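You operate a simulated robot arm through the tools that you are given. There is no shell and no other tool. Be economical: measure what you need, move in short steps, check, and stop when the job is done.

The job below is to be done with a simulated two-armed robot. You get a single attempt, and the scene is never put back.

TASK
Carry the steel tray with both arms and set it on the top of the wash bench.

It is judged by the outcome, as a careful person would: the job done as asked, and still so three seconds after it is handed in. It fails if anything else is knocked over, pushed out of place, dropped, spilled or broken.

THE ROBOT
Two 7-joint arms with two-finger parallel grippers on one trunk, on a base that drives. Base frame: it is fixed to the floor where the robot stands at the start and does not move with it; the origin is under the middle of the robot, x ahead of it, y to its left, z up. Units: cm, degrees, N and s.
The left shoulder is at the start at [-7.9, 11.9, 85.6], the right one opposite. With the tool pointing down near the work surface each hand reaches from about 10 to 58 cm from the robot's upright axis, wherever it stands, measured 20 degrees to its own side. Places, roughly: top of the wash bench [-200, 270, 90]. Payload 3.43 kg a hand.
Tool frame (each hand has its own): the origin (TCP) lies between the finger pads and is the grasp point; the fingertips stand 3 cm ahead of it; z points along the fingers, y is the line along which they close. Largest opening 9.4 cm; finger width 2.8, thickness 1; the body of the gripper, 5 by 9.6 cm, starts 5.5 cm behind the TCP.
Orientation is that of the tool frame in the base frame, as [roll, pitch, yaw] about the fixed x, y, z axes, in that order (R = Rz(yaw) Ry(pitch) Rx(roll)). With the fingers straight down and closing along the base's y, the tool's x points along the base's -x, its y along +y and its z along -z.

THE INTERFACE
- The arms move only by the tool apply_moves. It takes "left_motion", "right_motion" or both (then of equal length, played together; a hand with none holds still); each is one flat list of numbers, 7 for each row, row after row: the turn, a rotation vector about the tool's x, y, z in degrees, then the shift along the tool's x, y, z in mm, then the gripper command, from -1 (fully open) to 1 (shut), values between in proportion. In form: [ax, ay, az, tx, ty, tz, claw, ax, ay, az, tx, ty, tz, claw, ...]. A call has 1 to 8 rows; each row shifts and turns the commanded pose from where the row before left it, along the tool's axes as they then stand. A row lasts 0.2 s, in which the tool goes at most 5 cm and 8.6 degrees; a call with a longer step from one row to the next is refused whole, and so is a gripper value outside its range. A pose out of reach is approached as far as the arm can. The call stops where the force on the tool passes 40 N (or 10 N more than at its start, if that is more) or the arm is blocked; 0.2 s more then pass. Each finger travels about 15.3 cm/s and halts on what it meets, pressing with about 20 N; the grip force reading is that of the motor and also rises with nothing between the fingers. The clock runs only during rows and for 0.2 s after the last one: add rows that do not move to give the fingers time. The reply holds the time, the measured pose of the TCP, the force on the tool along the base axes, the opening and the grip force, in the units named above and with some noise, with the torque about the TCP (base axes, N m) and any sound that the robot's microphone picked up.
- Cameras (640 x 400 px; columns grow to the right, rows downward): "scene" is now at [2.39, -1.87, 155.42]; the picture's right is [-0.28, -0.96, 0.00], its down [-0.80, 0.24, -0.55] and it looks along [0.53, -0.16, -0.84] (base axes); focal length 277 px, centre (320, 200). "left" rides on the left gripper at [7.6, -1.4, -10.3] in its tool frame; the picture's right is [0.18, 0.98, 0.00], its down [-0.75, 0.14, -0.64] and it looks along [-0.63, 0.12, 0.77] (tool axes); focal length 243 px, centre (320, 200). "right" rides on the right gripper at [7.6, 1.4, -10.2] in its tool frame; the picture's right is [-0.18, 0.98, 0.00], its down [-0.75, -0.14, -0.64] and it looks along [-0.63, -0.12, 0.77] (tool axes); focal length 243 px, centre (320, 200). There is no depth. A picture from a camera that has moved, and an enlarged one, comes with that camera's place and axes in the base frame and with its lens.
- get_image(camera): a new picture of that camera. No time passes.
- lift_body(by): slides the trunk up (or, below 0, down) by that many cm; the arms and the scene camera ride with it, the base frame stays. It gives what a move gives, with no picture.
- steer(legs): drives the robot by 1 to 6 legs, each [ahead, left, turn to the left] in cm, cm and degrees, along the robot's own axes; the way and the turn of a leg run together, so that a leg with both is an arc; at most 150 cm and 180 degrees a leg. The arms and the cameras ride along, it lands a little off, and it stops where it bumps. It gives what a move gives.
- head_to(pan, tilt): turns the head with the scene camera to pan (to the left, within 143 degrees either way) and tilt (down, from -29 to 69), counted from straight ahead of the robot. It gives what a move gives.
- zoom(camera, box): a new picture of the part [left, top, right, bottom] of that camera's present view, enlarged. No time passes.
- hand_in(): hands the job in; it is judged then, once.

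Go step by step. Nothing tells you exact positions but the pictures and the camera data: compare them with the known pose of the tool, close in by small moves and look again before you grip or let go. The budget is 120 turns and 88 pictures, counting those below and the enlarged ones. Unless the task says otherwise, let go and move clear before handing in, and close with one line.

The tools are called after "Emit:" as a command line: name --argument value ..., lists and objects as JSON in quotes. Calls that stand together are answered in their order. apply_moves: Moves the arms, as the interface text tells. Its arguments: {"type":"object","properties":{"left_motion":{"type":"array","items":{"type":"number"}},"right_motion":{"type":"array","items":{"type":"number"}}},"required":[]} The other tools are called the same way: lift_body (by) slides the trunk up or down; steer (legs) drives the base; head_to (pan, tilt) turns the head that bears the scene camera; get_image (camera) takes a picture; zoom (camera, box) takes an enlarged picture of a part of a camera's view; hand_in () hands the job in.

At the start:

```text
time_s: 0.0
left_tcp_pos: [40.97, 12.56, 119.01]
left_ee_rot: [-180.0, -0.1, -179.9]
left_ft_force: [0.5, -0.8, -0.4]
left_torque: [-0.03, -0.03, 0.01]
left_gripper_width: 9.39
left_grip_force: 0.0
right_tcp_pos: [28.91, -22.13, 116.36]
right_ee_rot: [180.0, -0.1, -180.0]
right_ft_force: [0.5, -0.1, 0.3]
right_torque: [0.03, 0.0, -0.01]
right_gripper_width: 9.39
right_grip_force: 0.1
trunk travel left (down, up): [-28.0, 5.5]
robot x, y, heading: [0.13, -0.54, 0.1]
head pan, tilt: [-16.4, 56.7]
```

scene: 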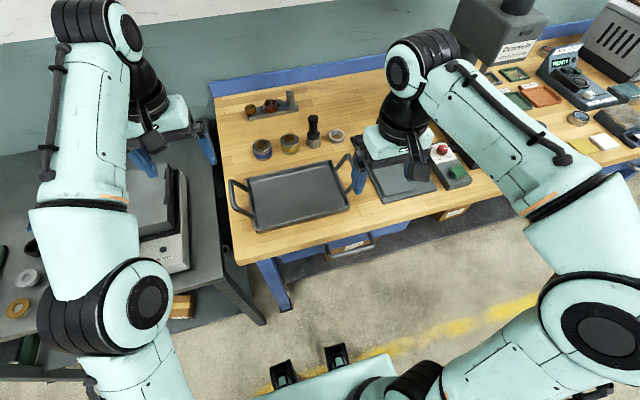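
right: 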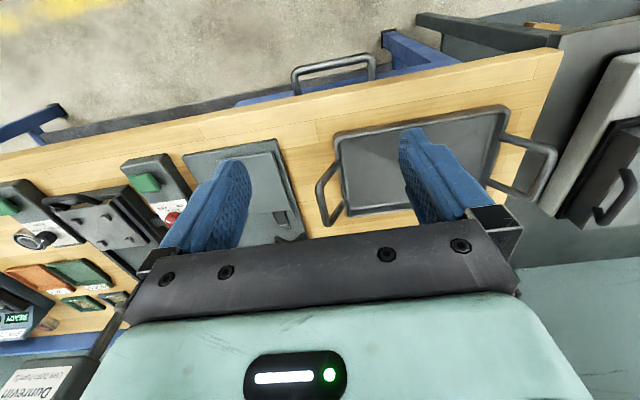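
left: 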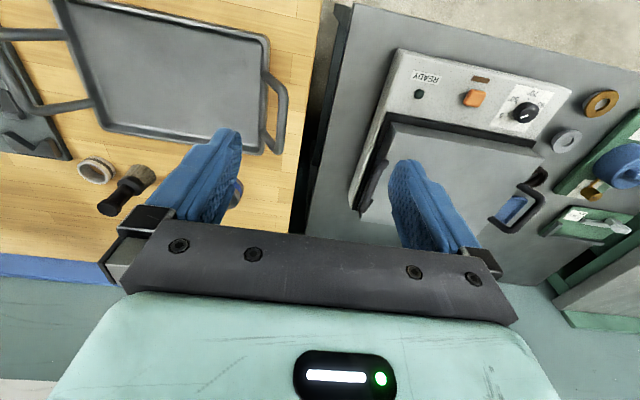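

The steel tray lies on the wooden bench with loop handles at about [44, 6.5, 99] and [43, -24, 99]. I'll look closer at it, then around the room.

Emit:
zoom --camera "scene" --box '[210, 80, 410, 240]'

Emit:
zoom --camera "right" --box '[290, 80, 570, 255]'

Emit:
head_to --pan 125 --tilt 20

```text
2.50 times, centred on (310, 160) of scene
camera zoom: at [2.39, -1.87, 155.42], right [-0.28, -0.96, 0.0], down [-0.8, 0.24, -0.55], along [0.53, -0.16, -0.84], focal length 691 px, centre (345, 300)
```

zoom: 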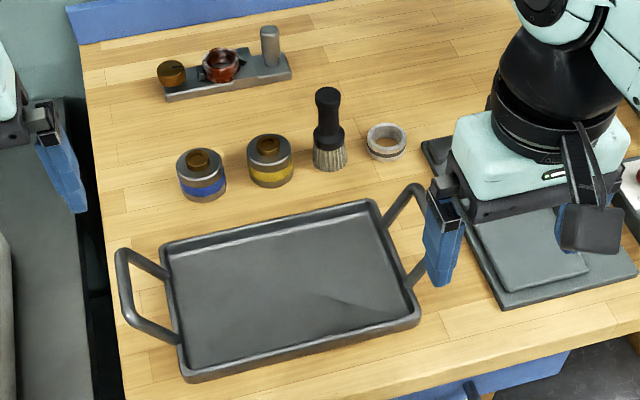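

```text
2.29 times, centred on (430, 168) of right
camera zoom: at [21.27, -20.64, 126.85], right [0.18, 0.98, 0.0], down [0.75, -0.14, 0.64], along [0.63, -0.12, -0.77], focal length 555 px, centre (69, 274)
```

zoom: 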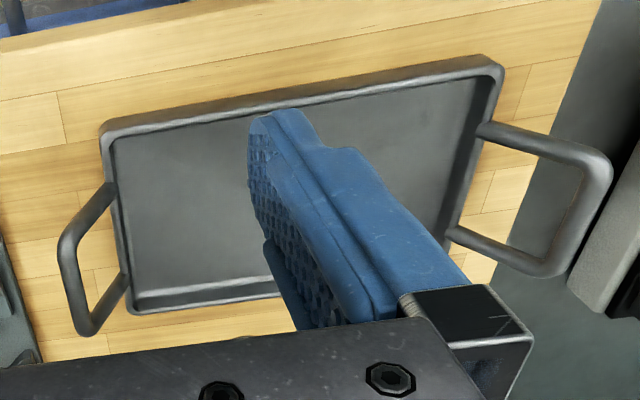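

```text
time_s: 2.2
left_tcp_pos: [41.05, 12.67, 118.96]
left_ee_rot: [180.0, 0.0, -180.0]
left_ft_force: [0.5, -0.8, 0.0]
left_torque: [0.01, 0.04, -0.03]
left_gripper_width: 9.4
left_grip_force: 0.2
right_tcp_pos: [28.86, -22.09, 116.5]
right_ee_rot: [-180.0, 0.0, -180.0]
right_ft_force: [-0.3, -0.6, -0.1]
right_torque: [-0.01, -0.01, 0.03]
right_gripper_width: 9.39
right_grip_force: 0.0
trunk travel left (down, up): [-28.0, 5.5]
robot x, y, heading: [0.06, -0.16, 0.3]
head pan, tilt: [125.0, 20.0]
```

The handles slope up and outward, so a downward grip across the bar works. Now I look toward the wash bench.

Emit:
get_image --camera "scene"

Emit:
head_to --pan 70 --tilt 25

Emit:
get_image --camera "scene"

```text
82 pictures are left
camera scene: at [-9.69, 7.75, 160.84], right [0.82, 0.57, 0.0], down [0.2, -0.28, -0.94], along [-0.54, 0.77, -0.34], focal length 277 px, centre (320, 200)
```

scene: 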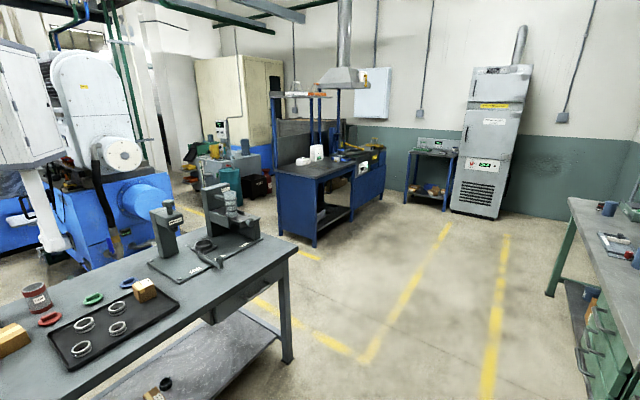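

```text
time_s: 3.5
left_tcp_pos: [41.05, 12.57, 118.9]
left_ee_rot: [-180.0, 0.1, -180.0]
left_ft_force: [0.3, 0.2, 0.6]
left_torque: [0.0, -0.02, -0.01]
left_gripper_width: 9.38
left_grip_force: 0.0
right_tcp_pos: [28.91, -22.0, 116.51]
right_ee_rot: [-179.9, -0.1, -180.0]
right_ft_force: [-0.7, -0.2, 0.2]
right_torque: [-0.01, -0.02, 0.01]
right_gripper_width: 9.38
right_grip_force: 0.0
trunk travel left (down, up): [-28.0, 5.5]
robot x, y, heading: [-0.03, -0.44, 0.2]
head pan, tilt: [70.0, 25.0]
```

```text
81 pictures are left
camera scene: at [-1.22, 8.78, 160.03], right [0.94, -0.34, 0.0], down [-0.14, -0.4, -0.91], along [0.31, 0.85, -0.42], focal length 277 px, centre (320, 200)
```

scene: 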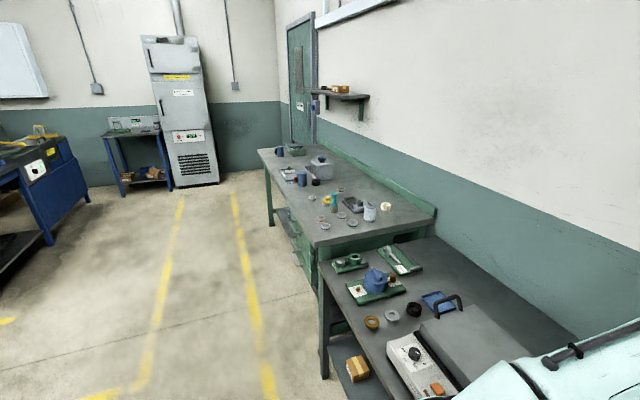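

The wash bench is the dark-blue one at centre-left of the first picture. I zoom on it.

Emit:
head_to --pan 125 --tilt 20

Emit:
zoom --camera "scene" --box '[240, 80, 420, 260]'

Emit:
head_to --pan 143 --tilt 45

Emit:
get_image --camera "scene"

Emit:
head_to --pan -16.4 --tilt 56.7

Emit:
get_image --camera "left"

```text
time_s: 4.7
left_tcp_pos: [41.08, 12.6, 119.04]
left_ee_rot: [180.0, 0.0, -180.0]
left_ft_force: [0.3, -0.2, 0.5]
left_torque: [-0.01, 0.02, -0.01]
left_gripper_width: 9.39
left_grip_force: 0.0
right_tcp_pos: [28.76, -22.12, 116.6]
right_ee_rot: [-180.0, 0.0, -179.9]
right_ft_force: [0.7, 0.9, 0.6]
right_torque: [-0.01, 0.02, -0.01]
right_gripper_width: 9.4
right_grip_force: 0.0
trunk travel left (down, up): [-28.0, 5.5]
robot x, y, heading: [-0.21, -0.19, 0.1]
head pan, tilt: [125.0, 20.0]
```

```text
2.22 times, centred on (330, 170) of scene
camera zoom: at [-9.69, 7.75, 160.84], right [0.82, 0.57, 0.0], down [0.2, -0.28, -0.94], along [-0.54, 0.77, -0.34], focal length 615 px, centre (298, 267)
```

zoom: 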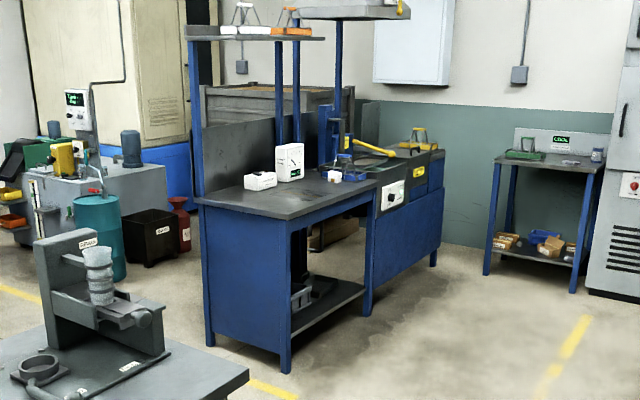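

```text
time_s: 5.6
left_tcp_pos: [41.04, 12.62, 119.07]
left_ee_rot: [-180.0, 0.0, 180.0]
left_ft_force: [-1.0, 0.7, 0.4]
left_torque: [0.0, 0.01, 0.02]
left_gripper_width: 9.39
left_grip_force: 0.1
right_tcp_pos: [28.71, -22.16, 116.53]
right_ee_rot: [-180.0, 0.0, 180.0]
right_ft_force: [-0.3, -0.3, -0.4]
right_torque: [0.01, 0.0, 0.0]
right_gripper_width: 9.39
right_grip_force: 0.1
trunk travel left (down, up): [-28.0, 5.5]
robot x, y, heading: [-0.02, 0.11, -0.1]
head pan, tilt: [143.0, 45.0]
```

```text
79 pictures are left
camera scene: at [-10.84, 5.02, 156.98], right [0.6, 0.8, 0.0], down [0.56, -0.43, -0.71], along [-0.56, 0.43, -0.71], focal length 277 px, centre (320, 200)
```

scene: 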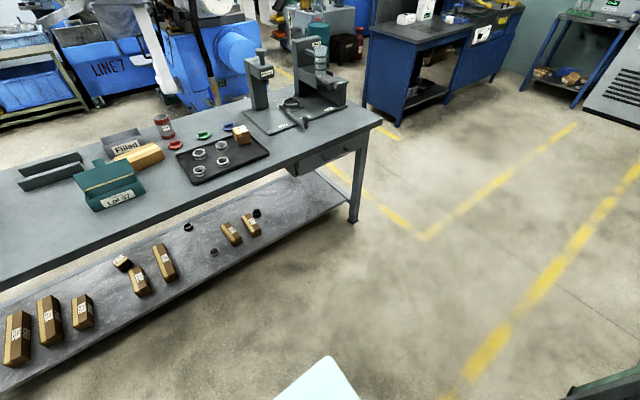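

```text
time_s: 8.1
left_tcp_pos: [41.05, 12.57, 119.02]
left_ee_rot: [180.0, 0.0, 180.0]
left_ft_force: [0.2, -0.3, 0.7]
left_torque: [-0.01, -0.02, 0.03]
left_gripper_width: 9.39
left_grip_force: 0.0
right_tcp_pos: [28.93, -22.07, 116.66]
right_ee_rot: [180.0, 0.1, 179.9]
right_ft_force: [-0.6, -0.1, 0.0]
right_torque: [0.0, -0.02, 0.01]
right_gripper_width: 9.39
right_grip_force: 0.1
trunk travel left (down, up): [-28.0, 5.5]
robot x, y, heading: [-0.02, -0.03, 0.0]
head pan, tilt: [-16.4, 56.7]
```

```text
78 pictures are left
camera left: at [33.4, 11.24, 129.39], right [-0.18, 0.98, 0.0], down [0.75, 0.14, 0.64], along [0.63, 0.12, -0.77], focal length 243 px, centre (320, 200)
```

left: 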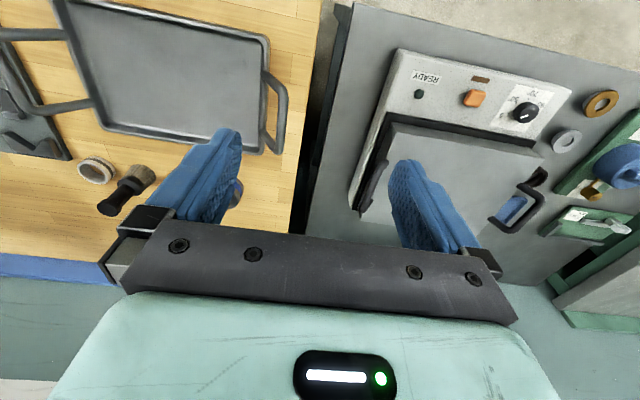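

The tray sits squared to the base axes: handle bars run along x (43.5–51.5) at y≈8.2 and y≈-25.2, z≈96.7. I move both hands above them, half opened.

Emit:
apply_moves --left_motion '[0, 0, 0, -12.9, -8.8, 23, 0, 0, 0, 0, -12.9, -8.8, 23, 0, 0, 0, 0, -12.9, -8.8, 23, 0, 0, 0, 0, -12.9, -8.8, 23, 0, 0, 0, 0, -12.9, -8.8, 23, 0, 0, 0, 0, 0, 0, 0, 0]' --right_motion '[0, 0, 0, -37.2, -6.2, 18, 0, 0, 0, 0, -37.2, -6.2, 18, 0, 0, 0, 0, -37.2, -6.2, 18, 0, 0, 0, 0, -37.2, -6.2, 18, 0, 0, 0, 0, -37.2, -6.2, 18, 0, 0, 0, 0, 0, 0, 0, 0]'

Emit:
get_image --camera "left"

Emit:
get_image --camera "right"

Emit:
get_image --camera "scene"

```text
time_s: 9.5
left_tcp_pos: [47.77, 8.01, 107.73]
left_ee_rot: [180.0, 0.1, 180.0]
left_ft_force: [0.5, -1.1, 0.2]
left_torque: [-0.04, 0.0, -0.01]
left_gripper_width: 4.68
left_grip_force: 0.1
right_tcp_pos: [47.29, -24.99, 107.62]
right_ee_rot: [-180.0, 0.1, 180.0]
right_ft_force: [-0.3, 0.2, -0.2]
right_torque: [0.02, 0.0, 0.0]
right_gripper_width: 4.73
right_grip_force: 0.0
trunk travel left (down, up): [-28.0, 5.5]
robot x, y, heading: [-0.03, 0.27, -0.2]
head pan, tilt: [-16.4, 56.7]
```

```text
77 pictures are left
camera left: at [40.09, 6.68, 118.03], right [-0.18, 0.98, 0.0], down [0.75, 0.14, 0.64], along [0.63, 0.12, -0.77], focal length 243 px, centre (320, 200)
```

left: 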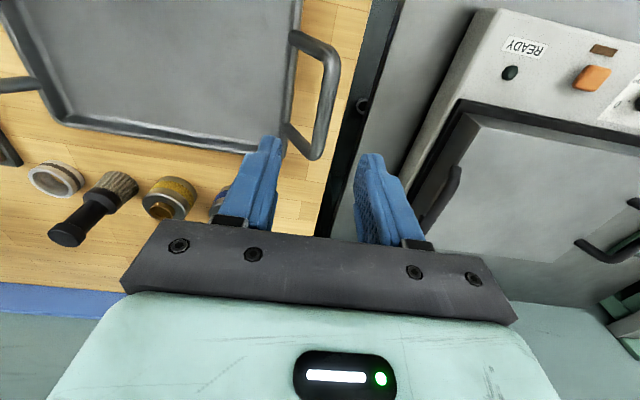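

```text
76 pictures are left
camera right: at [39.73, -23.58, 118.07], right [0.18, 0.98, 0.0], down [0.75, -0.14, 0.64], along [0.63, -0.12, -0.77], focal length 243 px, centre (320, 200)
```

right: 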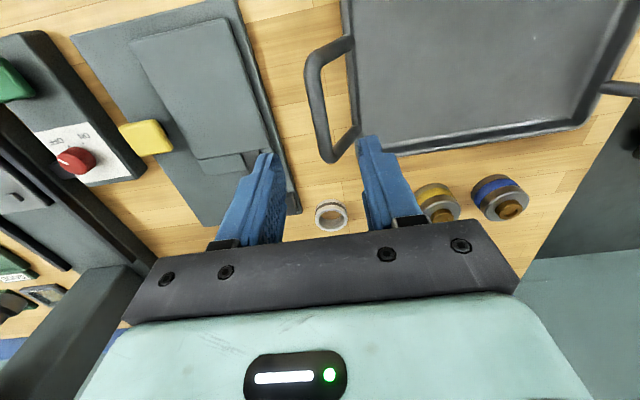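

```text
75 pictures are left
camera scene: at [2.26, -1.85, 155.42], right [-0.28, -0.96, 0.0], down [-0.8, 0.24, -0.55], along [0.53, -0.16, -0.84], focal length 277 px, centre (320, 200)
```

scene: 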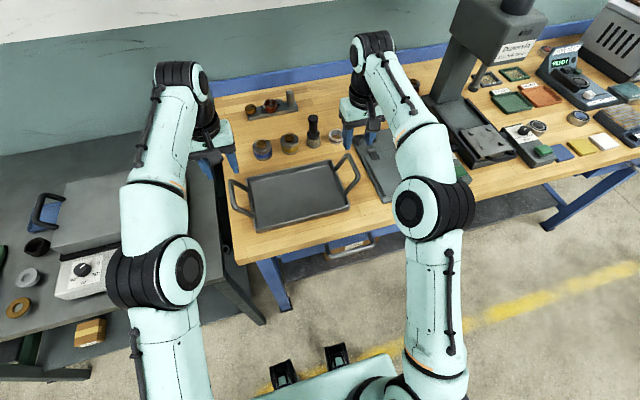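

Refined: left bar y≈8.6, right bar y≈-25.1, x centre 47.5. I lower to just above the bars and check.

Emit:
apply_moves --left_motion '[0, 0, 0, 1, 2.7, 22, 0, 0, 0, 0, 1, 2.8, 22, 0, 0, 0, 0, 0, 0, 21, 0, 0, 0, 0, 0, 0, 0, 0]' --right_motion '[0, 0, 0, -1, -0.5, 22, 0, 0, 0, 0, -1, -0.5, 22, 0, 0, 0, 0, 0, 0, 21, 0, 0, 0, 0, 0, 0, 0, 0]'

Emit:
zoom --camera "left" --box '[200, 20, 440, 250]'

Emit:
zoom --camera "right" --box '[200, 20, 440, 250]'

Emit:
zoom --camera "scene" --box '[180, 80, 420, 240]'

```text
time_s: 10.5
left_tcp_pos: [47.52, 8.88, 101.04]
left_ee_rot: [179.9, 0.0, 180.0]
left_ft_force: [0.0, -0.4, 0.1]
left_torque: [-0.01, -0.02, -0.03]
left_gripper_width: 4.7
left_grip_force: 0.0
right_tcp_pos: [47.81, -25.32, 101.15]
right_ee_rot: [-180.0, 0.1, 180.0]
right_ft_force: [0.3, 0.5, -0.5]
right_torque: [-0.01, 0.0, 0.03]
right_gripper_width: 4.68
right_grip_force: 0.1
trunk travel left (down, up): [-28.0, 5.5]
robot x, y, heading: [-0.2, -0.02, 0.1]
head pan, tilt: [-16.4, 56.7]
```

```text
1.74 times, centred on (320, 135) of left
camera zoom: at [39.88, 7.39, 111.43], right [-0.18, 0.98, 0.0], down [0.75, 0.14, 0.64], along [0.63, 0.12, -0.77], focal length 422 px, centre (320, 313)
```

zoom: 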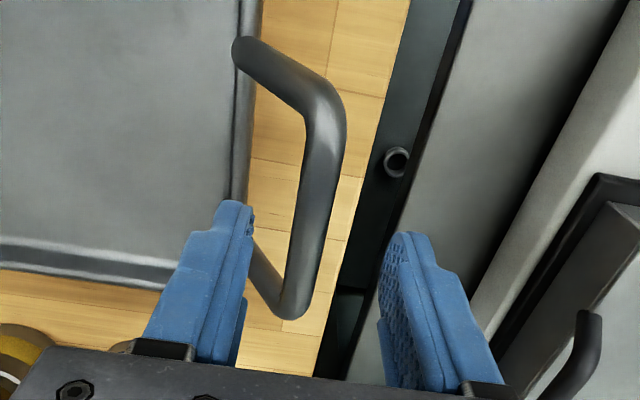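

```text
1.74 times, centred on (320, 135) of right
camera zoom: at [40.15, -23.85, 111.45], right [0.18, 0.98, 0.0], down [0.75, -0.14, 0.64], along [0.63, -0.12, -0.77], focal length 422 px, centre (320, 313)
```

zoom: 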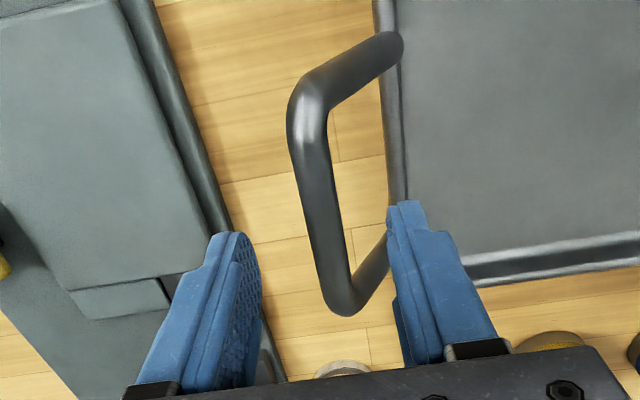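

```text
2.50 times, centred on (300, 160) of scene
camera zoom: at [2.38, -1.86, 155.42], right [-0.28, -0.96, 0.0], down [-0.8, 0.24, -0.55], along [0.53, -0.15, -0.84], focal length 691 px, centre (370, 300)
```

zoom: 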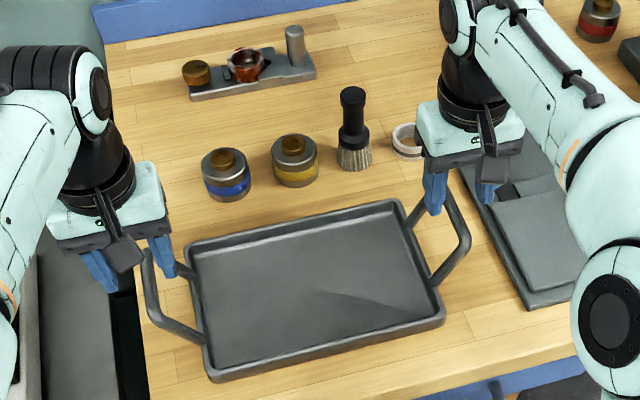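

Bars are well between the fingers. I lower 4.3 cm with small corrections, staying open.

Emit:
apply_moves --left_motion '[0, 0, 0, 0, -1.5, 22, 0, 0, 0, 0, 0, -1.5, 21, 0, 0, 0, 0, 0, 0, 0, 0]' --right_motion '[0, 0, 0, 1, 1.5, 22, 0, 0, 0, 0, 1, 1.5, 22, 0, 0, 0, 0, 0, 0, 0, 0]'

Emit:
zoom --camera "left" --box '[200, 20, 440, 250]'

Emit:
zoom --camera "right" --box '[200, 20, 440, 250]'

```text
time_s: 11.3
left_tcp_pos: [47.45, 8.53, 96.71]
left_ee_rot: [180.0, -0.1, 180.0]
left_ft_force: [0.1, 0.6, -0.1]
left_torque: [-0.01, 0.01, 0.02]
left_gripper_width: 4.68
left_grip_force: 0.1
right_tcp_pos: [47.52, -24.95, 96.6]
right_ee_rot: [180.0, -0.1, -180.0]
right_ft_force: [-0.2, 0.5, 0.4]
right_torque: [-0.02, 0.03, 0.03]
right_gripper_width: 4.7
right_grip_force: 0.1
trunk travel left (down, up): [-28.0, 5.5]
robot x, y, heading: [0.26, 0.06, 0.0]
head pan, tilt: [-16.4, 56.7]
```

```text
1.74 times, centred on (320, 135) of left
camera zoom: at [39.75, 7.13, 107.06], right [-0.18, 0.98, 0.0], down [0.75, 0.14, 0.64], along [0.63, 0.12, -0.77], focal length 422 px, centre (320, 313)
```

zoom: 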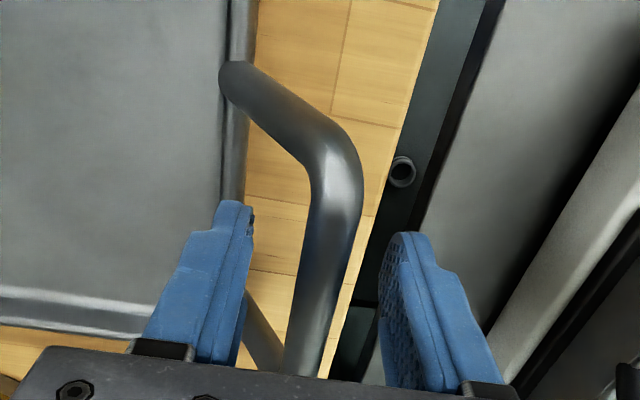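

```text
1.74 times, centred on (320, 135) of right
camera zoom: at [39.96, -23.52, 106.95], right [0.18, 0.98, 0.0], down [0.75, -0.14, 0.64], along [0.63, -0.12, -0.77], focal length 422 px, centre (320, 313)
```

zoom: 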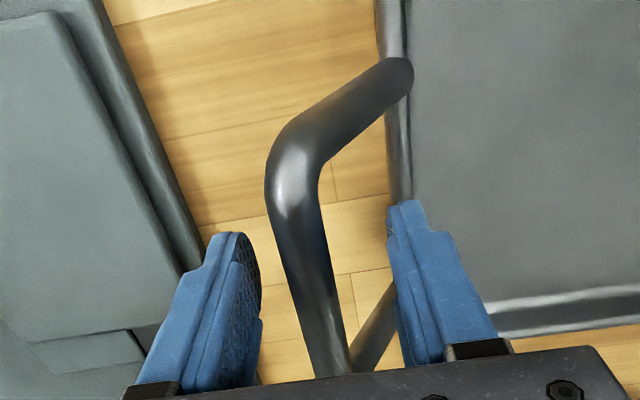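

Both bars sit between the pads at TCP height. Closing both grippers.

Emit:
apply_moves --left_motion '[0, 0, 0, 0, 0, 0, 0.5, 0, 0, 0, 0, 0, 0, 1, 0, 0, 0, 0, 0, 0, 1, 0, 0, 0, 0, 0, 0, 1]' --right_motion '[0, 0, 0, 0, 0, 0, 0.5, 0, 0, 0, 0, 0, 0, 1, 0, 0, 0, 0, 0, 0, 1, 0, 0, 0, 0, 0, 0, 1]'

```text
time_s: 12.3
left_tcp_pos: [47.54, 8.49, 96.78]
left_ee_rot: [180.0, -0.1, 180.0]
left_ft_force: [-0.6, 0.4, -0.2]
left_torque: [-0.02, -0.12, -0.32]
left_gripper_width: 1.86
left_grip_force: 19.6
right_tcp_pos: [47.58, -24.95, 96.72]
right_ee_rot: [-180.0, 0.0, -179.9]
right_ft_force: [0.3, -2.5, 0.5]
right_torque: [-0.01, -0.04, 0.28]
right_gripper_width: 1.83
right_grip_force: 19.4
trunk travel left (down, up): [-28.0, 5.5]
robot x, y, heading: [0.12, 0.24, -0.1]
head pan, tilt: [-16.4, 56.7]
```

Both grips hold a ~1.85 cm bar. I lift a little in step and check.

Emit:
apply_moves --left_motion '[0, 0, 0, 0, 0, -5, 1, 0, 0, 0, 0, 0, -10, 1, 0, 0, 0, 0, 0, -10, 1, 0, 0, 0, 0, 0, -10, 1, 0, 0, 0, 0, 0, 0, 1]' --right_motion '[0, 0, 0, 0, 0, -5, 1, 0, 0, 0, 0, 0, -10, 1, 0, 0, 0, 0, 0, -10, 1, 0, 0, 0, 0, 0, -10, 1, 0, 0, 0, 0, 0, 0, 1]'

Emit:
zoom --camera "scene" --box '[180, 80, 420, 240]'

```text
time_s: 13.5
left_tcp_pos: [47.31, 8.38, 100.06]
left_ee_rot: [180.0, 0.0, 180.0]
left_ft_force: [-0.6, 0.1, -2.8]
left_torque: [-0.02, 0.12, -0.38]
left_gripper_width: 1.83
left_grip_force: 20.0
right_tcp_pos: [47.48, -25.03, 100.2]
right_ee_rot: [-180.0, 0.0, -180.0]
right_ft_force: [1.1, -0.2, -3.0]
right_torque: [0.01, -0.04, 0.17]
right_gripper_width: 1.84
right_grip_force: 19.9
trunk travel left (down, up): [-28.0, 5.5]
robot x, y, heading: [-0.01, -0.16, -0.4]
head pan, tilt: [-16.4, 56.7]
```

```text
2.50 times, centred on (300, 160) of scene
camera zoom: at [2.45, -1.88, 155.41], right [-0.28, -0.96, 0.0], down [-0.8, 0.24, -0.55], along [0.53, -0.15, -0.84], focal length 691 px, centre (370, 300)
```

zoom: 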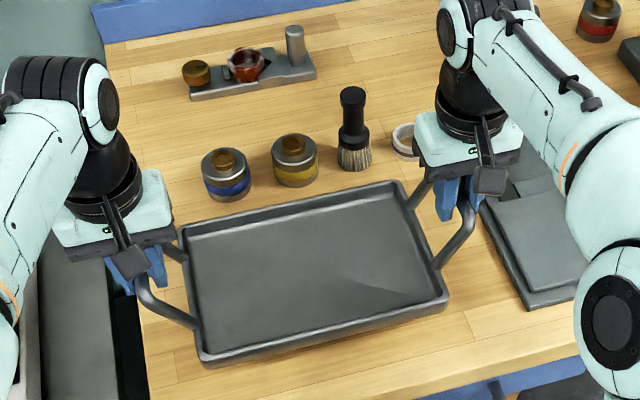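

The tray is up and level (about 6 N in total). I raise it further and draw it in a little before driving.

Emit:
apply_moves --left_motion '[0, 0, 0, 0, 0, -15, 1, 0, 0, 0, 0, 0, -20, 1, 0, 0, 0, 0, 0, -20, 1, 0, 0, 0, 10, 0, -15, 1, 0, 0, 0, 20, 0, -10, 1, 0, 0, 0, 20, 0, 0, 1, 0, 0, 0, 20, 0, 0, 1, 0, 0, 0, 10, 0, 0, 1]' --right_motion '[0, 0, 0, 0, 0, -15, 1, 0, 0, 0, 0, 0, -20, 1, 0, 0, 0, 0, 0, -20, 1, 0, 0, 0, 10, 0, -15, 1, 0, 0, 0, 20, 0, -10, 1, 0, 0, 0, 20, 0, 0, 1, 0, 0, 0, 20, 0, 0, 1, 0, 0, 0, 10, 0, 0, 1]'

Emit:
get_image --camera "scene"

```text
time_s: 15.3
left_tcp_pos: [39.06, 8.63, 108.27]
left_ee_rot: [179.9, 0.0, 180.0]
left_ft_force: [1.2, 2.3, -3.5]
left_torque: [-0.05, -0.01, 0.09]
left_gripper_width: 1.84
left_grip_force: 20.4
right_tcp_pos: [39.5, -24.91, 108.05]
right_ee_rot: [-179.9, -0.1, -180.0]
right_ft_force: [-2.2, -2.5, -3.1]
right_torque: [0.04, 0.0, 0.46]
right_gripper_width: 1.85
right_grip_force: 20.1
trunk travel left (down, up): [-28.0, 5.5]
robot x, y, heading: [0.29, 0.01, 0.1]
head pan, tilt: [-16.4, 56.7]
```

```text
68 pictures are left
camera scene: at [2.42, -1.87, 155.41], right [-0.28, -0.96, 0.0], down [-0.8, 0.24, -0.55], along [0.53, -0.15, -0.84], focal length 277 px, centre (320, 200)
```

scene: 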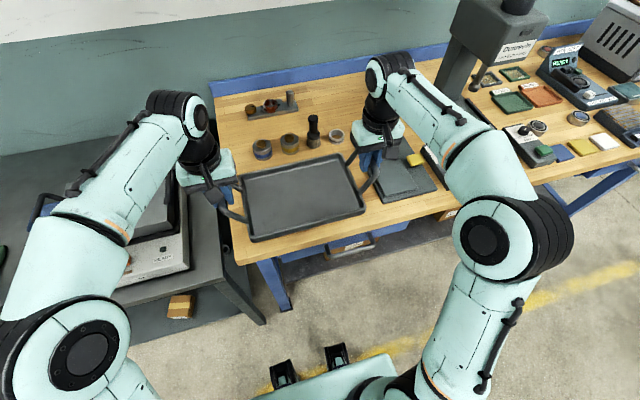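

Tray is held level and clear of everything. I back away from the bench.

Emit:
steer --legs '[[-28, 0, 0]]'

Emit:
head_to --pan 100 --tilt 35

Emit:
get_image --camera "scene"

```text
time_s: 17.2
left_tcp_pos: [11.64, 8.55, 108.29]
left_ee_rot: [179.9, 0.0, 180.0]
left_ft_force: [0.6, 1.0, -3.5]
left_torque: [0.04, -0.11, 0.04]
left_gripper_width: 1.83
left_grip_force: 20.4
right_tcp_pos: [12.23, -24.99, 108.22]
right_ee_rot: [-180.0, 0.0, -180.0]
right_ft_force: [-1.8, -1.4, -3.1]
right_torque: [-0.04, 0.11, 0.47]
right_gripper_width: 1.82
right_grip_force: 20.0
trunk travel left (down, up): [-28.0, 5.5]
robot x, y, heading: [-27.38, 0.33, 0.1]
head pan, tilt: [-16.4, 56.7]
```

```text
time_s: 19.1
left_tcp_pos: [11.75, 8.55, 108.23]
left_ee_rot: [-180.0, 0.0, 180.0]
left_ft_force: [1.5, 0.2, -3.2]
left_torque: [-0.02, -0.07, 0.01]
left_gripper_width: 1.82
left_grip_force: 20.1
right_tcp_pos: [12.21, -24.85, 108.09]
right_ee_rot: [180.0, -0.1, 179.9]
right_ft_force: [-1.3, -0.4, -3.3]
right_torque: [-0.01, 0.12, 0.44]
right_gripper_width: 1.82
right_grip_force: 19.8
trunk travel left (down, up): [-28.0, 5.5]
robot x, y, heading: [-27.02, 0.3, 0.3]
head pan, tilt: [100.0, 35.0]
```

```text
67 pictures are left
camera scene: at [-33.2, 8.79, 158.45], right [0.98, 0.17, 0.0], down [0.1, -0.56, -0.82], along [-0.14, 0.81, -0.57], focal length 277 px, centre (320, 200)
```

scene: 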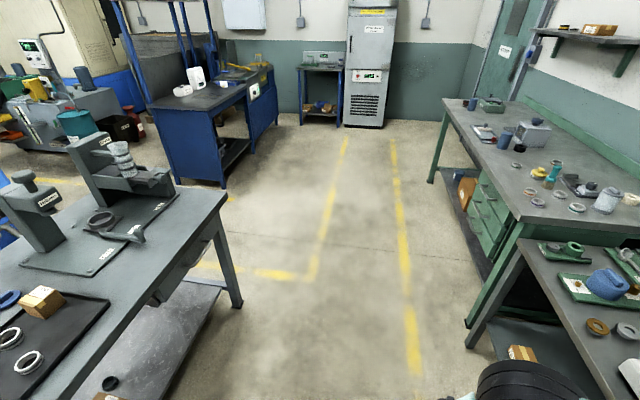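

The way left is clear. I back another 8 cm for margin, slide left along the aisle, then diagonally toward the bench's side.

Emit:
steer --legs '[[-8, 0, 0], [0, 140, 0], [-28, 100, 0]]'

Emit:
get_image --camera "scene"

```text
time_s: 40.7
left_tcp_pos: [-19.81, 245.22, 108.28]
left_ee_rot: [-180.0, 0.0, 178.6]
left_ft_force: [1.0, 0.4, -3.0]
left_torque: [0.0, 0.01, -0.01]
left_gripper_width: 1.82
left_grip_force: 19.4
right_tcp_pos: [-20.17, 211.74, 108.06]
right_ee_rot: [180.0, -0.1, 178.6]
right_ft_force: [-1.7, -1.0, -2.9]
right_torque: [0.02, 0.03, 0.42]
right_gripper_width: 1.82
right_grip_force: 19.6
trunk travel left (down, up): [-28.0, 5.5]
robot x, y, heading: [-58.93, 237.42, -1.4]
head pan, tilt: [100.0, 35.0]
```

```text
66 pictures are left
camera scene: at [-64.72, 246.49, 158.45], right [0.99, 0.15, 0.0], down [0.09, -0.57, -0.82], along [-0.12, 0.81, -0.57], focal length 277 px, centre (320, 200)
```

scene: 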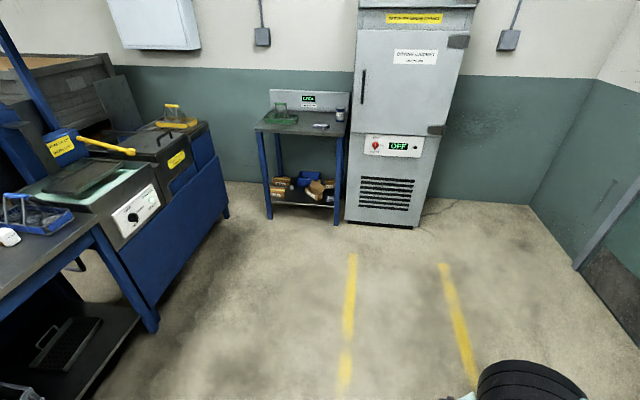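

Clear room all round. I turn left to face the wash bench and look.

Emit:
steer --legs '[[0, 0, 90], [0, 0, 91]]'

Emit:
head_to --pan 0 --tilt 30

Emit:
get_image --camera "scene"

```text
time_s: 48.8
left_tcp_pos: [-98.32, 229.12, 108.15]
left_ee_rot: [-180.0, -0.2, -0.1]
left_ft_force: [-1.5, -1.0, -3.4]
left_torque: [-0.02, 0.08, 0.03]
left_gripper_width: 1.81
left_grip_force: 20.1
right_tcp_pos: [-98.6, 262.69, 108.08]
right_ee_rot: [180.0, 0.0, -0.1]
right_ft_force: [1.7, 1.8, -4.2]
right_torque: [0.02, -0.09, 0.47]
right_gripper_width: 1.84
right_grip_force: 20.2
trunk travel left (down, up): [-28.0, 5.5]
robot x, y, heading: [-59.19, 237.37, 179.7]
head pan, tilt: [100.0, 35.0]
```

```text
time_s: 50.5
left_tcp_pos: [-98.15, 229.14, 108.14]
left_ee_rot: [-180.0, 0.0, -0.1]
left_ft_force: [-1.6, -1.1, -3.3]
left_torque: [0.01, 0.03, -0.01]
left_gripper_width: 1.79
left_grip_force: 20.0
right_tcp_pos: [-98.56, 262.55, 107.89]
right_ee_rot: [-180.0, -0.1, -0.1]
right_ft_force: [2.1, 0.7, -2.8]
right_torque: [-0.01, -0.06, 0.47]
right_gripper_width: 1.85
right_grip_force: 19.5
trunk travel left (down, up): [-28.0, 5.5]
robot x, y, heading: [-59.23, 237.68, 179.9]
head pan, tilt: [0.0, 30.0]
```

```text
65 pictures are left
camera scene: at [-63.72, 237.7, 159.23], right [0.0, 1.0, 0.0], down [0.5, 0.0, -0.87], along [-0.87, 0.0, -0.5], focal length 277 px, centre (320, 200)
```

scene: 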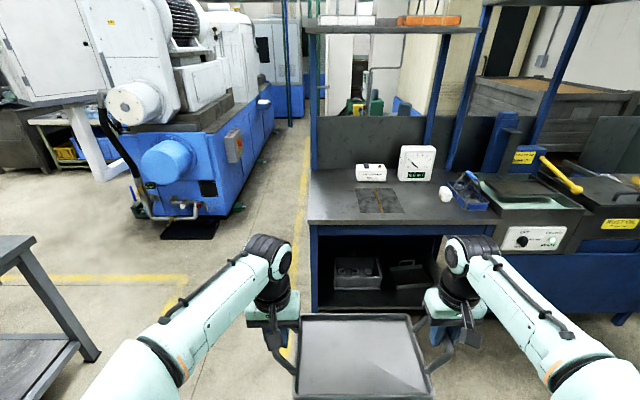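

The bench top spans about x -164…-220, y 232…310, with small items at its back and right. There's a dark patch mid-top; I zoom on it.

Emit:
zoom --camera "scene" --box '[290, 130, 530, 250]'

```text
2.67 times, centred on (410, 190) of scene
camera zoom: at [-63.72, 237.7, 159.23], right [0.0, 1.0, 0.0], down [0.5, 0.0, -0.87], along [-0.87, 0.0, -0.5], focal length 738 px, centre (80, 227)
```

zoom: 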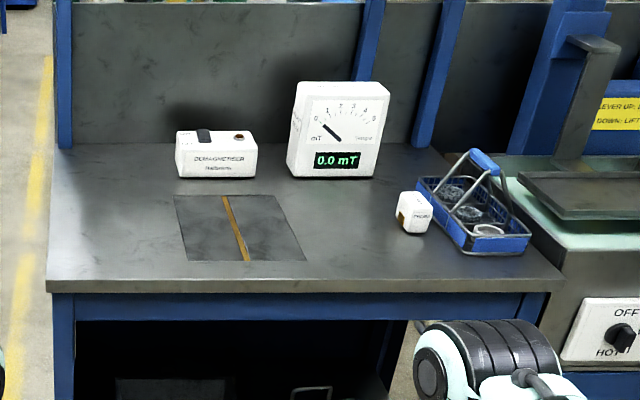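

The patch is a flush plate, harmless to stand a tray on. The clear area suits a tray centre at about [-181, 260]. I sidestep right and drive forward most of the way.

Emit:
steer --legs '[[0, -14.5, 0], [60, 0, 0]]'

Emit:
head_to --pan 0 --tilt 50

Emit:
get_image --camera "scene"

```text
time_s: 55.5
left_tcp_pos: [-158.98, 244.39, 108.1]
left_ee_rot: [-179.9, -0.1, -0.3]
left_ft_force: [-1.7, -0.6, -2.6]
left_torque: [0.03, 0.01, -0.03]
left_gripper_width: 1.81
left_grip_force: 20.2
right_tcp_pos: [-159.35, 277.92, 108.04]
right_ee_rot: [179.9, -0.1, -0.2]
right_ft_force: [1.3, 1.8, -3.4]
right_torque: [0.01, -0.02, 0.45]
right_gripper_width: 1.83
right_grip_force: 20.4
trunk travel left (down, up): [-28.0, 5.5]
robot x, y, heading: [-119.68, 252.92, 179.6]
head pan, tilt: [0.0, 30.0]
```

```text
time_s: 56.4
left_tcp_pos: [-159.01, 244.43, 108.16]
left_ee_rot: [180.0, 0.0, -0.4]
left_ft_force: [-1.2, -0.5, -3.6]
left_torque: [0.03, -0.1, -0.02]
left_gripper_width: 1.81
left_grip_force: 20.0
right_tcp_pos: [-159.23, 277.8, 107.92]
right_ee_rot: [180.0, 0.0, -0.2]
right_ft_force: [1.3, 0.6, -3.4]
right_torque: [0.04, 0.04, 0.43]
right_gripper_width: 1.85
right_grip_force: 20.2
trunk travel left (down, up): [-28.0, 5.5]
robot x, y, heading: [-119.98, 252.97, 179.7]
head pan, tilt: [0.0, 50.0]
```

```text
63 pictures are left
camera scene: at [-123.19, 252.92, 156.28], right [0.0, 1.0, 0.0], down [0.77, 0.0, -0.64], along [-0.64, 0.0, -0.77], focal length 277 px, centre (320, 200)
```

scene: 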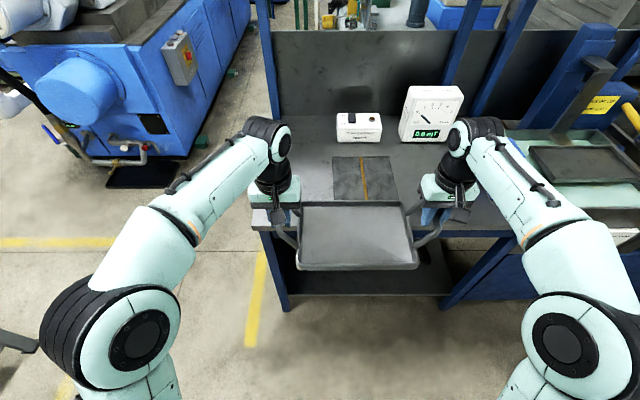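

Measured: front edge at x≈-166, box front at x≈-206. I drive 14 cm further forward, then extend the arms.

Emit:
steer --legs '[[14, 0, 0]]'

Emit:
apply_moves --left_motion '[0, 0, 0, -10, 0, 0, 1, 0, 0, 0, -20, 0, 0, 1, 0, 0, 0, -20, 0, 0, 1, 0, 0, 0, -20, 0, 0, 1, 0, 0, 0, -12, 0, 0, 1, 0, 0, 0, 0, 0, 0, 1]' --right_motion '[0, 0, 0, -10, 0, 0, 1, 0, 0, 0, -20, 0, 0, 1, 0, 0, 0, -20, 0, 0, 1, 0, 0, 0, -20, 0, 0, 1, 0, 0, 0, -12, 0, 0, 1, 0, 0, 0, 0, 0, 0, 1]'

Emit:
get_image --camera "scene"

Emit:
get_image --camera "right"

Emit:
get_image --camera "left"

```text
time_s: 57.7
left_tcp_pos: [-172.93, 244.47, 108.2]
left_ee_rot: [179.9, -0.1, -0.4]
left_ft_force: [-1.1, -1.1, -3.4]
left_torque: [0.03, -0.03, -0.04]
left_gripper_width: 1.79
left_grip_force: 20.0
right_tcp_pos: [-173.08, 278.17, 108.13]
right_ee_rot: [180.0, -0.1, -0.5]
right_ft_force: [1.5, 0.8, -3.5]
right_torque: [-0.04, -0.06, 0.49]
right_gripper_width: 1.83
right_grip_force: 19.7
trunk travel left (down, up): [-28.0, 5.5]
robot x, y, heading: [-133.76, 252.8, 179.4]
head pan, tilt: [0.0, 50.0]
```

```text
time_s: 59.1
left_tcp_pos: [-181.27, 244.73, 108.08]
left_ee_rot: [-180.0, -0.1, -0.6]
left_ft_force: [0.8, 6.3, -3.4]
left_torque: [-0.02, -0.19, -0.26]
left_gripper_width: 1.8
left_grip_force: 19.8
right_tcp_pos: [-181.29, 278.17, 108.2]
right_ee_rot: [179.9, -0.1, -0.4]
right_ft_force: [-0.3, -6.3, -3.5]
right_torque: [-0.06, 0.19, 0.17]
right_gripper_width: 1.8
right_grip_force: 20.5
trunk travel left (down, up): [-28.0, 5.5]
robot x, y, heading: [-133.23, 252.87, 179.4]
head pan, tilt: [0.0, 50.0]
```

```text
62 pictures are left
camera scene: at [-136.97, 253.02, 156.28], right [0.01, 1.0, 0.0], down [0.77, -0.01, -0.64], along [-0.64, 0.01, -0.77], focal length 277 px, centre (320, 200)
```

scene: 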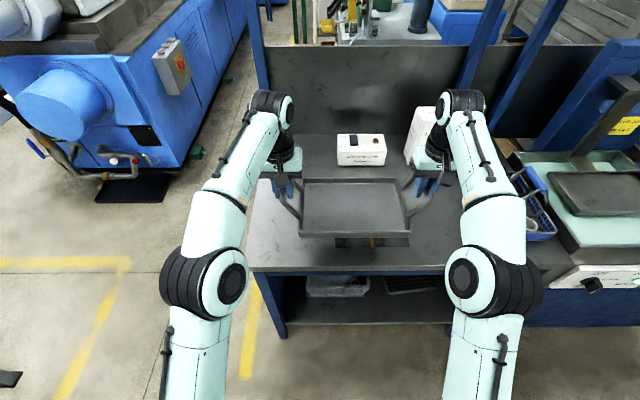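

```text
61 pictures are left
camera right: at [-173.52, 276.76, 118.62], right [-0.19, -0.98, 0.0], down [-0.75, 0.15, 0.64], along [-0.63, 0.12, -0.77], focal length 243 px, centre (320, 200)
```

right: 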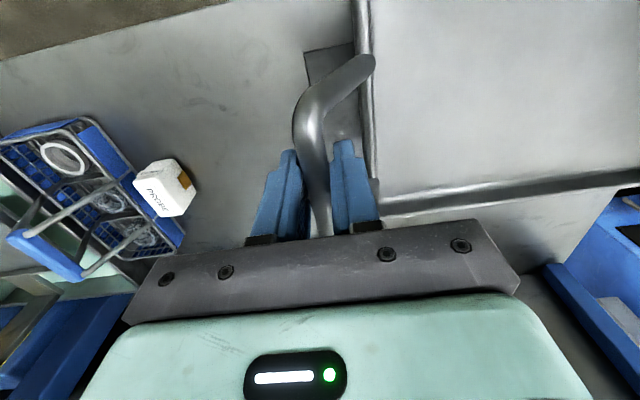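

```text
60 pictures are left
camera left: at [-173.66, 246.06, 118.54], right [0.17, -0.98, 0.0], down [-0.76, -0.13, 0.64], along [-0.63, -0.11, -0.77], focal length 243 px, centre (320, 200)
```

left: 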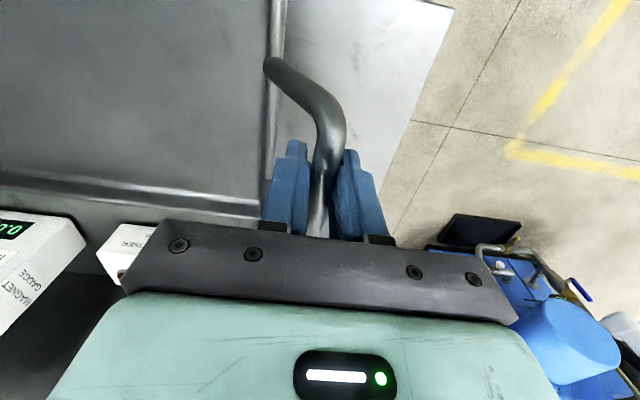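

Over the bench with good clearance all round. I lower 7 cm, easing the hands 1 mm inward to relax the side force.

Emit:
apply_moves --left_motion '[0, 0, 0, 0, -1, 10, 1, 0, 0, 0, 0, 0, 15, 1, 0, 0, 0, 0, 0, 15, 1, 0, 0, 0, 0, 0, 15, 1, 0, 0, 0, 0, 0, 15, 1, 0, 0, 0, 0, 0, 0, 1]' --right_motion '[0, 0, 0, 0, 1, 10, 1, 0, 0, 0, 0, 0, 15, 1, 0, 0, 0, 0, 0, 15, 1, 0, 0, 0, 0, 0, 15, 1, 0, 0, 0, 0, 0, 15, 1, 0, 0, 0, 0, 0, 0, 1]'

Emit:
zoom --camera "scene" --box '[240, 120, 480, 280]'

```text
time_s: 60.5
left_tcp_pos: [-181.14, 244.59, 101.18]
left_ee_rot: [-179.9, 0.0, -0.5]
left_ft_force: [-0.3, -1.5, -2.7]
left_torque: [-0.02, 0.08, -0.26]
left_gripper_width: 1.79
left_grip_force: 19.9
right_tcp_pos: [-181.0, 278.26, 100.87]
right_ee_rot: [180.0, -0.1, -0.5]
right_ft_force: [0.4, 0.8, -2.9]
right_torque: [0.02, -0.14, 0.35]
right_gripper_width: 1.83
right_grip_force: 19.9
trunk travel left (down, up): [-28.0, 5.5]
robot x, y, heading: [-133.79, 252.4, 179.5]
head pan, tilt: [0.0, 50.0]
```

```text
2.50 times, centred on (360, 200) of scene
camera zoom: at [-137.01, 253.02, 156.28], right [0.01, 1.0, 0.0], down [0.77, -0.01, -0.64], along [-0.64, 0.01, -0.77], focal length 691 px, centre (220, 200)
```

zoom: 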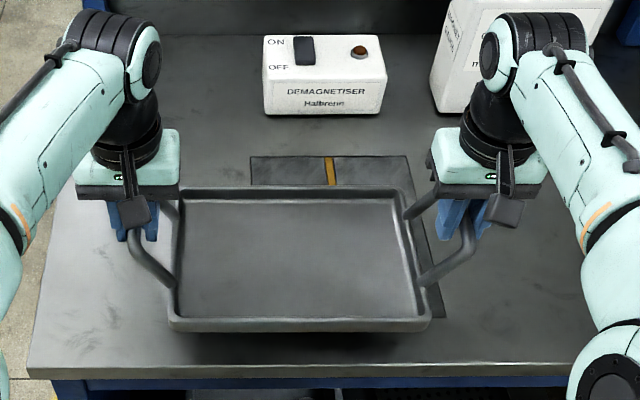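

Good alignment. I lower in small steps, watching the force.

Emit:
apply_moves --left_motion '[0, 0, 0, 0, 0, 5, 1, 0, 0, 0, 0, 0, 5, 1, 0, 0, 0, 0, 0, 5, 1, 0, 0, 0, 0, 0, 5, 1, 0, 0, 0, 0, 0, 5, 1, 0, 0, 0, 0, 0, 5, 1, 0, 0, 0, 0, 0, 3, 1, 0, 0, 0, 0, 0, 0, 1]' --right_motion '[0, 0, 0, 0, 0, 5, 1, 0, 0, 0, 0, 0, 5, 1, 0, 0, 0, 0, 0, 5, 1, 0, 0, 0, 0, 0, 5, 1, 0, 0, 0, 0, 0, 5, 1, 0, 0, 0, 0, 0, 5, 1, 0, 0, 0, 0, 0, 3, 1, 0, 0, 0, 0, 0, 0, 1]'

Emit:
zoom --camera "scene" --box '[240, 120, 480, 280]'

```text
time_s: 62.3
left_tcp_pos: [-181.15, 244.57, 97.86]
left_ee_rot: [179.9, -0.1, -0.3]
left_ft_force: [-1.2, -9.0, -3.5]
left_torque: [-0.03, -0.04, -0.24]
left_gripper_width: 1.8
left_grip_force: 19.9
right_tcp_pos: [-181.13, 278.24, 97.73]
right_ee_rot: [-179.9, -0.2, -0.4]
right_ft_force: [0.5, 8.9, -3.3]
right_torque: [-0.01, 0.02, 0.38]
right_gripper_width: 1.83
right_grip_force: 20.4
trunk travel left (down, up): [-28.0, 5.5]
robot x, y, heading: [-133.54, 253.03, 179.6]
head pan, tilt: [0.0, 50.0]
```

```text
2.50 times, centred on (360, 200) of scene
camera zoom: at [-137.02, 253.02, 156.28], right [0.01, 1.0, 0.0], down [0.77, -0.01, -0.64], along [-0.64, 0.01, -0.77], focal length 691 px, centre (220, 200)
```

zoom: 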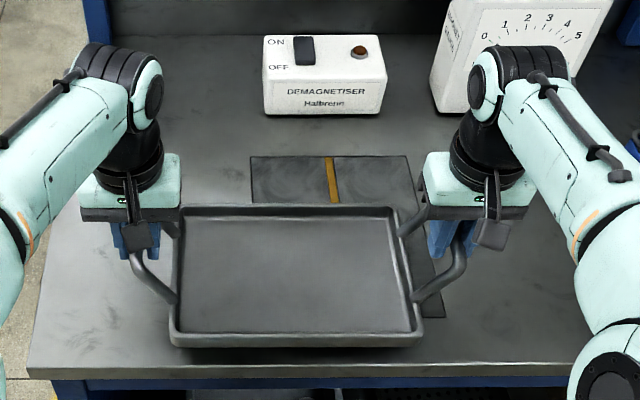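

Not yet in contact (still ~-3.4 N each). I ease the hands 1 mm outward and keep lowering.

Emit:
apply_moves --left_motion '[0, 0, 0, 0, 1, 3, 1, 0, 0, 0, 0, 0, 3, 1, 0, 0, 0, 0, 0, 3, 1, 0, 0, 0, 0, 0, 3, 1, 0, 0, 0, 0, 0, 0, 1]' --right_motion '[0, 0, 0, 0, -1, 3, 1, 0, 0, 0, 0, 0, 3, 1, 0, 0, 0, 0, 0, 3, 1, 0, 0, 0, 0, 0, 3, 1, 0, 0, 0, 0, 0, 0, 1]'

```text
time_s: 63.5
left_tcp_pos: [-181.01, 244.54, 96.71]
left_ee_rot: [-179.9, -0.1, -0.5]
left_ft_force: [-2.1, -0.4, -3.0]
left_torque: [-0.05, -0.04, 0.01]
left_gripper_width: 1.83
left_grip_force: 20.2
right_tcp_pos: [-181.13, 278.21, 96.41]
right_ee_rot: [179.9, -0.1, -0.4]
right_ft_force: [0.7, 0.6, -3.8]
right_torque: [-0.01, -0.01, 0.43]
right_gripper_width: 1.83
right_grip_force: 19.8
trunk travel left (down, up): [-28.0, 5.5]
robot x, y, heading: [-133.98, 252.83, 179.2]
head pan, tilt: [0.0, 50.0]
```

Emit:
apply_moves --left_motion '[0, 0, 0, 0, 0, 3, 1, 0, 0, 0, 0, 0, 3, 1, 0, 0, 0, 0, 0, 2, 1, 0, 0, 0, 0, 0, 0, 1]' --right_motion '[0, 0, 0, 0, 0, 3, 1, 0, 0, 0, 0, 0, 3, 1, 0, 0, 0, 0, 0, 2, 1, 0, 0, 0, 0, 0, 0, 1]'

Emit:
zoom --camera "scene" --box '[240, 120, 480, 280]'

```text
time_s: 64.5
left_tcp_pos: [-181.2, 244.57, 95.92]
left_ee_rot: [-180.0, -0.1, -0.5]
left_ft_force: [-1.5, -1.9, -3.6]
left_torque: [0.02, -0.02, -0.04]
left_gripper_width: 1.8
left_grip_force: 20.4
right_tcp_pos: [-181.37, 278.15, 95.66]
right_ee_rot: [-180.0, -0.1, -0.5]
right_ft_force: [2.1, 0.4, -3.4]
right_torque: [-0.03, 0.01, 0.46]
right_gripper_width: 1.84
right_grip_force: 19.7
trunk travel left (down, up): [-28.0, 5.5]
robot x, y, heading: [-133.49, 253.12, 179.5]
head pan, tilt: [0.0, 50.0]
```

```text
2.50 times, centred on (360, 200) of scene
camera zoom: at [-137.03, 253.02, 156.28], right [0.01, 1.0, 0.0], down [0.77, -0.01, -0.64], along [-0.64, 0.01, -0.77], focal length 691 px, centre (220, 200)
```

zoom: 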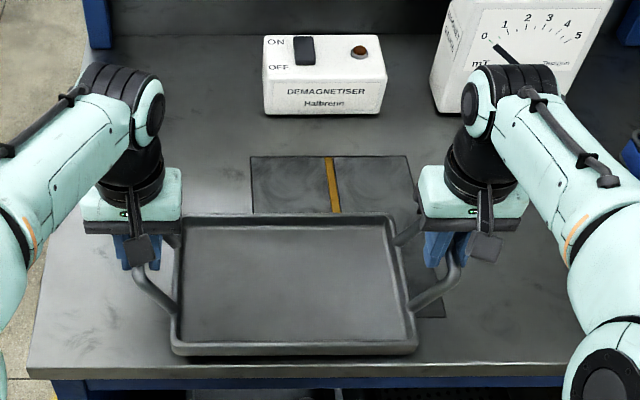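

The tray's front rim looks rather near the bench edge; I check with the wrist cameras before going lower.

Emit:
get_image --camera "left"

Emit:
get_image --camera "right"

Emit:
head_to --pan 0 --tilt 64

Emit:
get_image --camera "scene"

```text
56 pictures are left
camera left: at [-173.54, 246.04, 106.24], right [0.18, -0.98, 0.0], down [-0.76, -0.13, 0.64], along [-0.63, -0.11, -0.77], focal length 243 px, centre (320, 200)
```

left: 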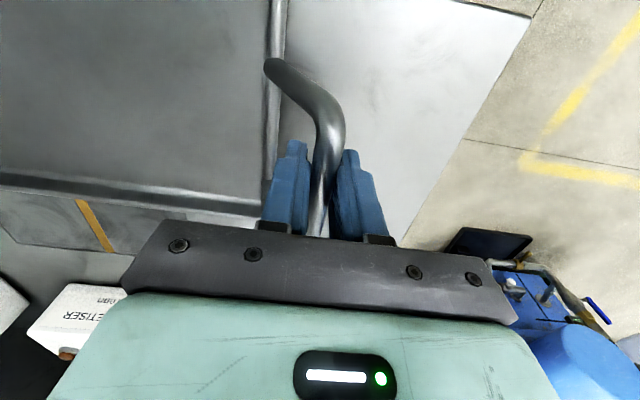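

```text
55 pictures are left
camera right: at [-173.71, 276.69, 105.99], right [-0.19, -0.98, 0.0], down [-0.75, 0.15, 0.64], along [-0.63, 0.12, -0.77], focal length 243 px, centre (320, 200)
```

right: 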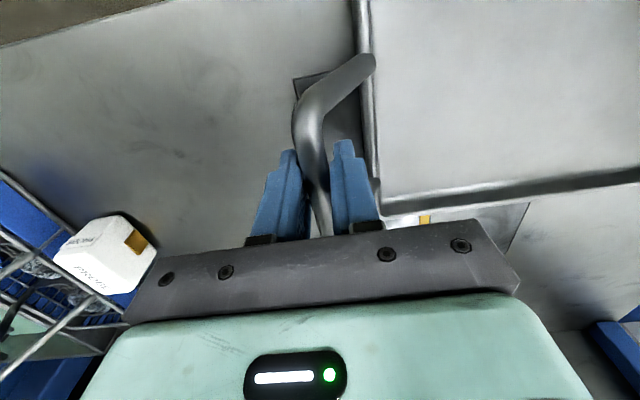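

```text
time_s: 65.2
left_tcp_pos: [-181.12, 244.61, 95.79]
left_ee_rot: [180.0, 0.0, -0.4]
left_ft_force: [-1.2, -0.8, -3.0]
left_torque: [-0.02, 0.05, 0.03]
left_gripper_width: 1.81
left_grip_force: 21.1
right_tcp_pos: [-181.3, 278.19, 95.65]
right_ee_rot: [-179.9, -0.1, -0.4]
right_ft_force: [1.2, 0.3, -2.5]
right_torque: [0.04, -0.1, 0.43]
right_gripper_width: 1.85
right_grip_force: 19.6
trunk travel left (down, up): [-28.0, 5.5]
robot x, y, heading: [-133.6, 252.58, 179.5]
head pan, tilt: [0.0, 64.0]
```

```text
54 pictures are left
camera scene: at [-135.52, 253.01, 154.58], right [0.01, 1.0, 0.0], down [0.9, -0.01, -0.44], along [-0.44, 0.0, -0.9], focal length 277 px, centre (320, 200)
```

scene: 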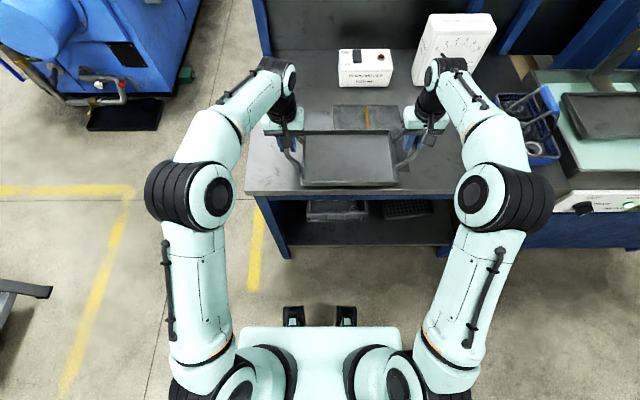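

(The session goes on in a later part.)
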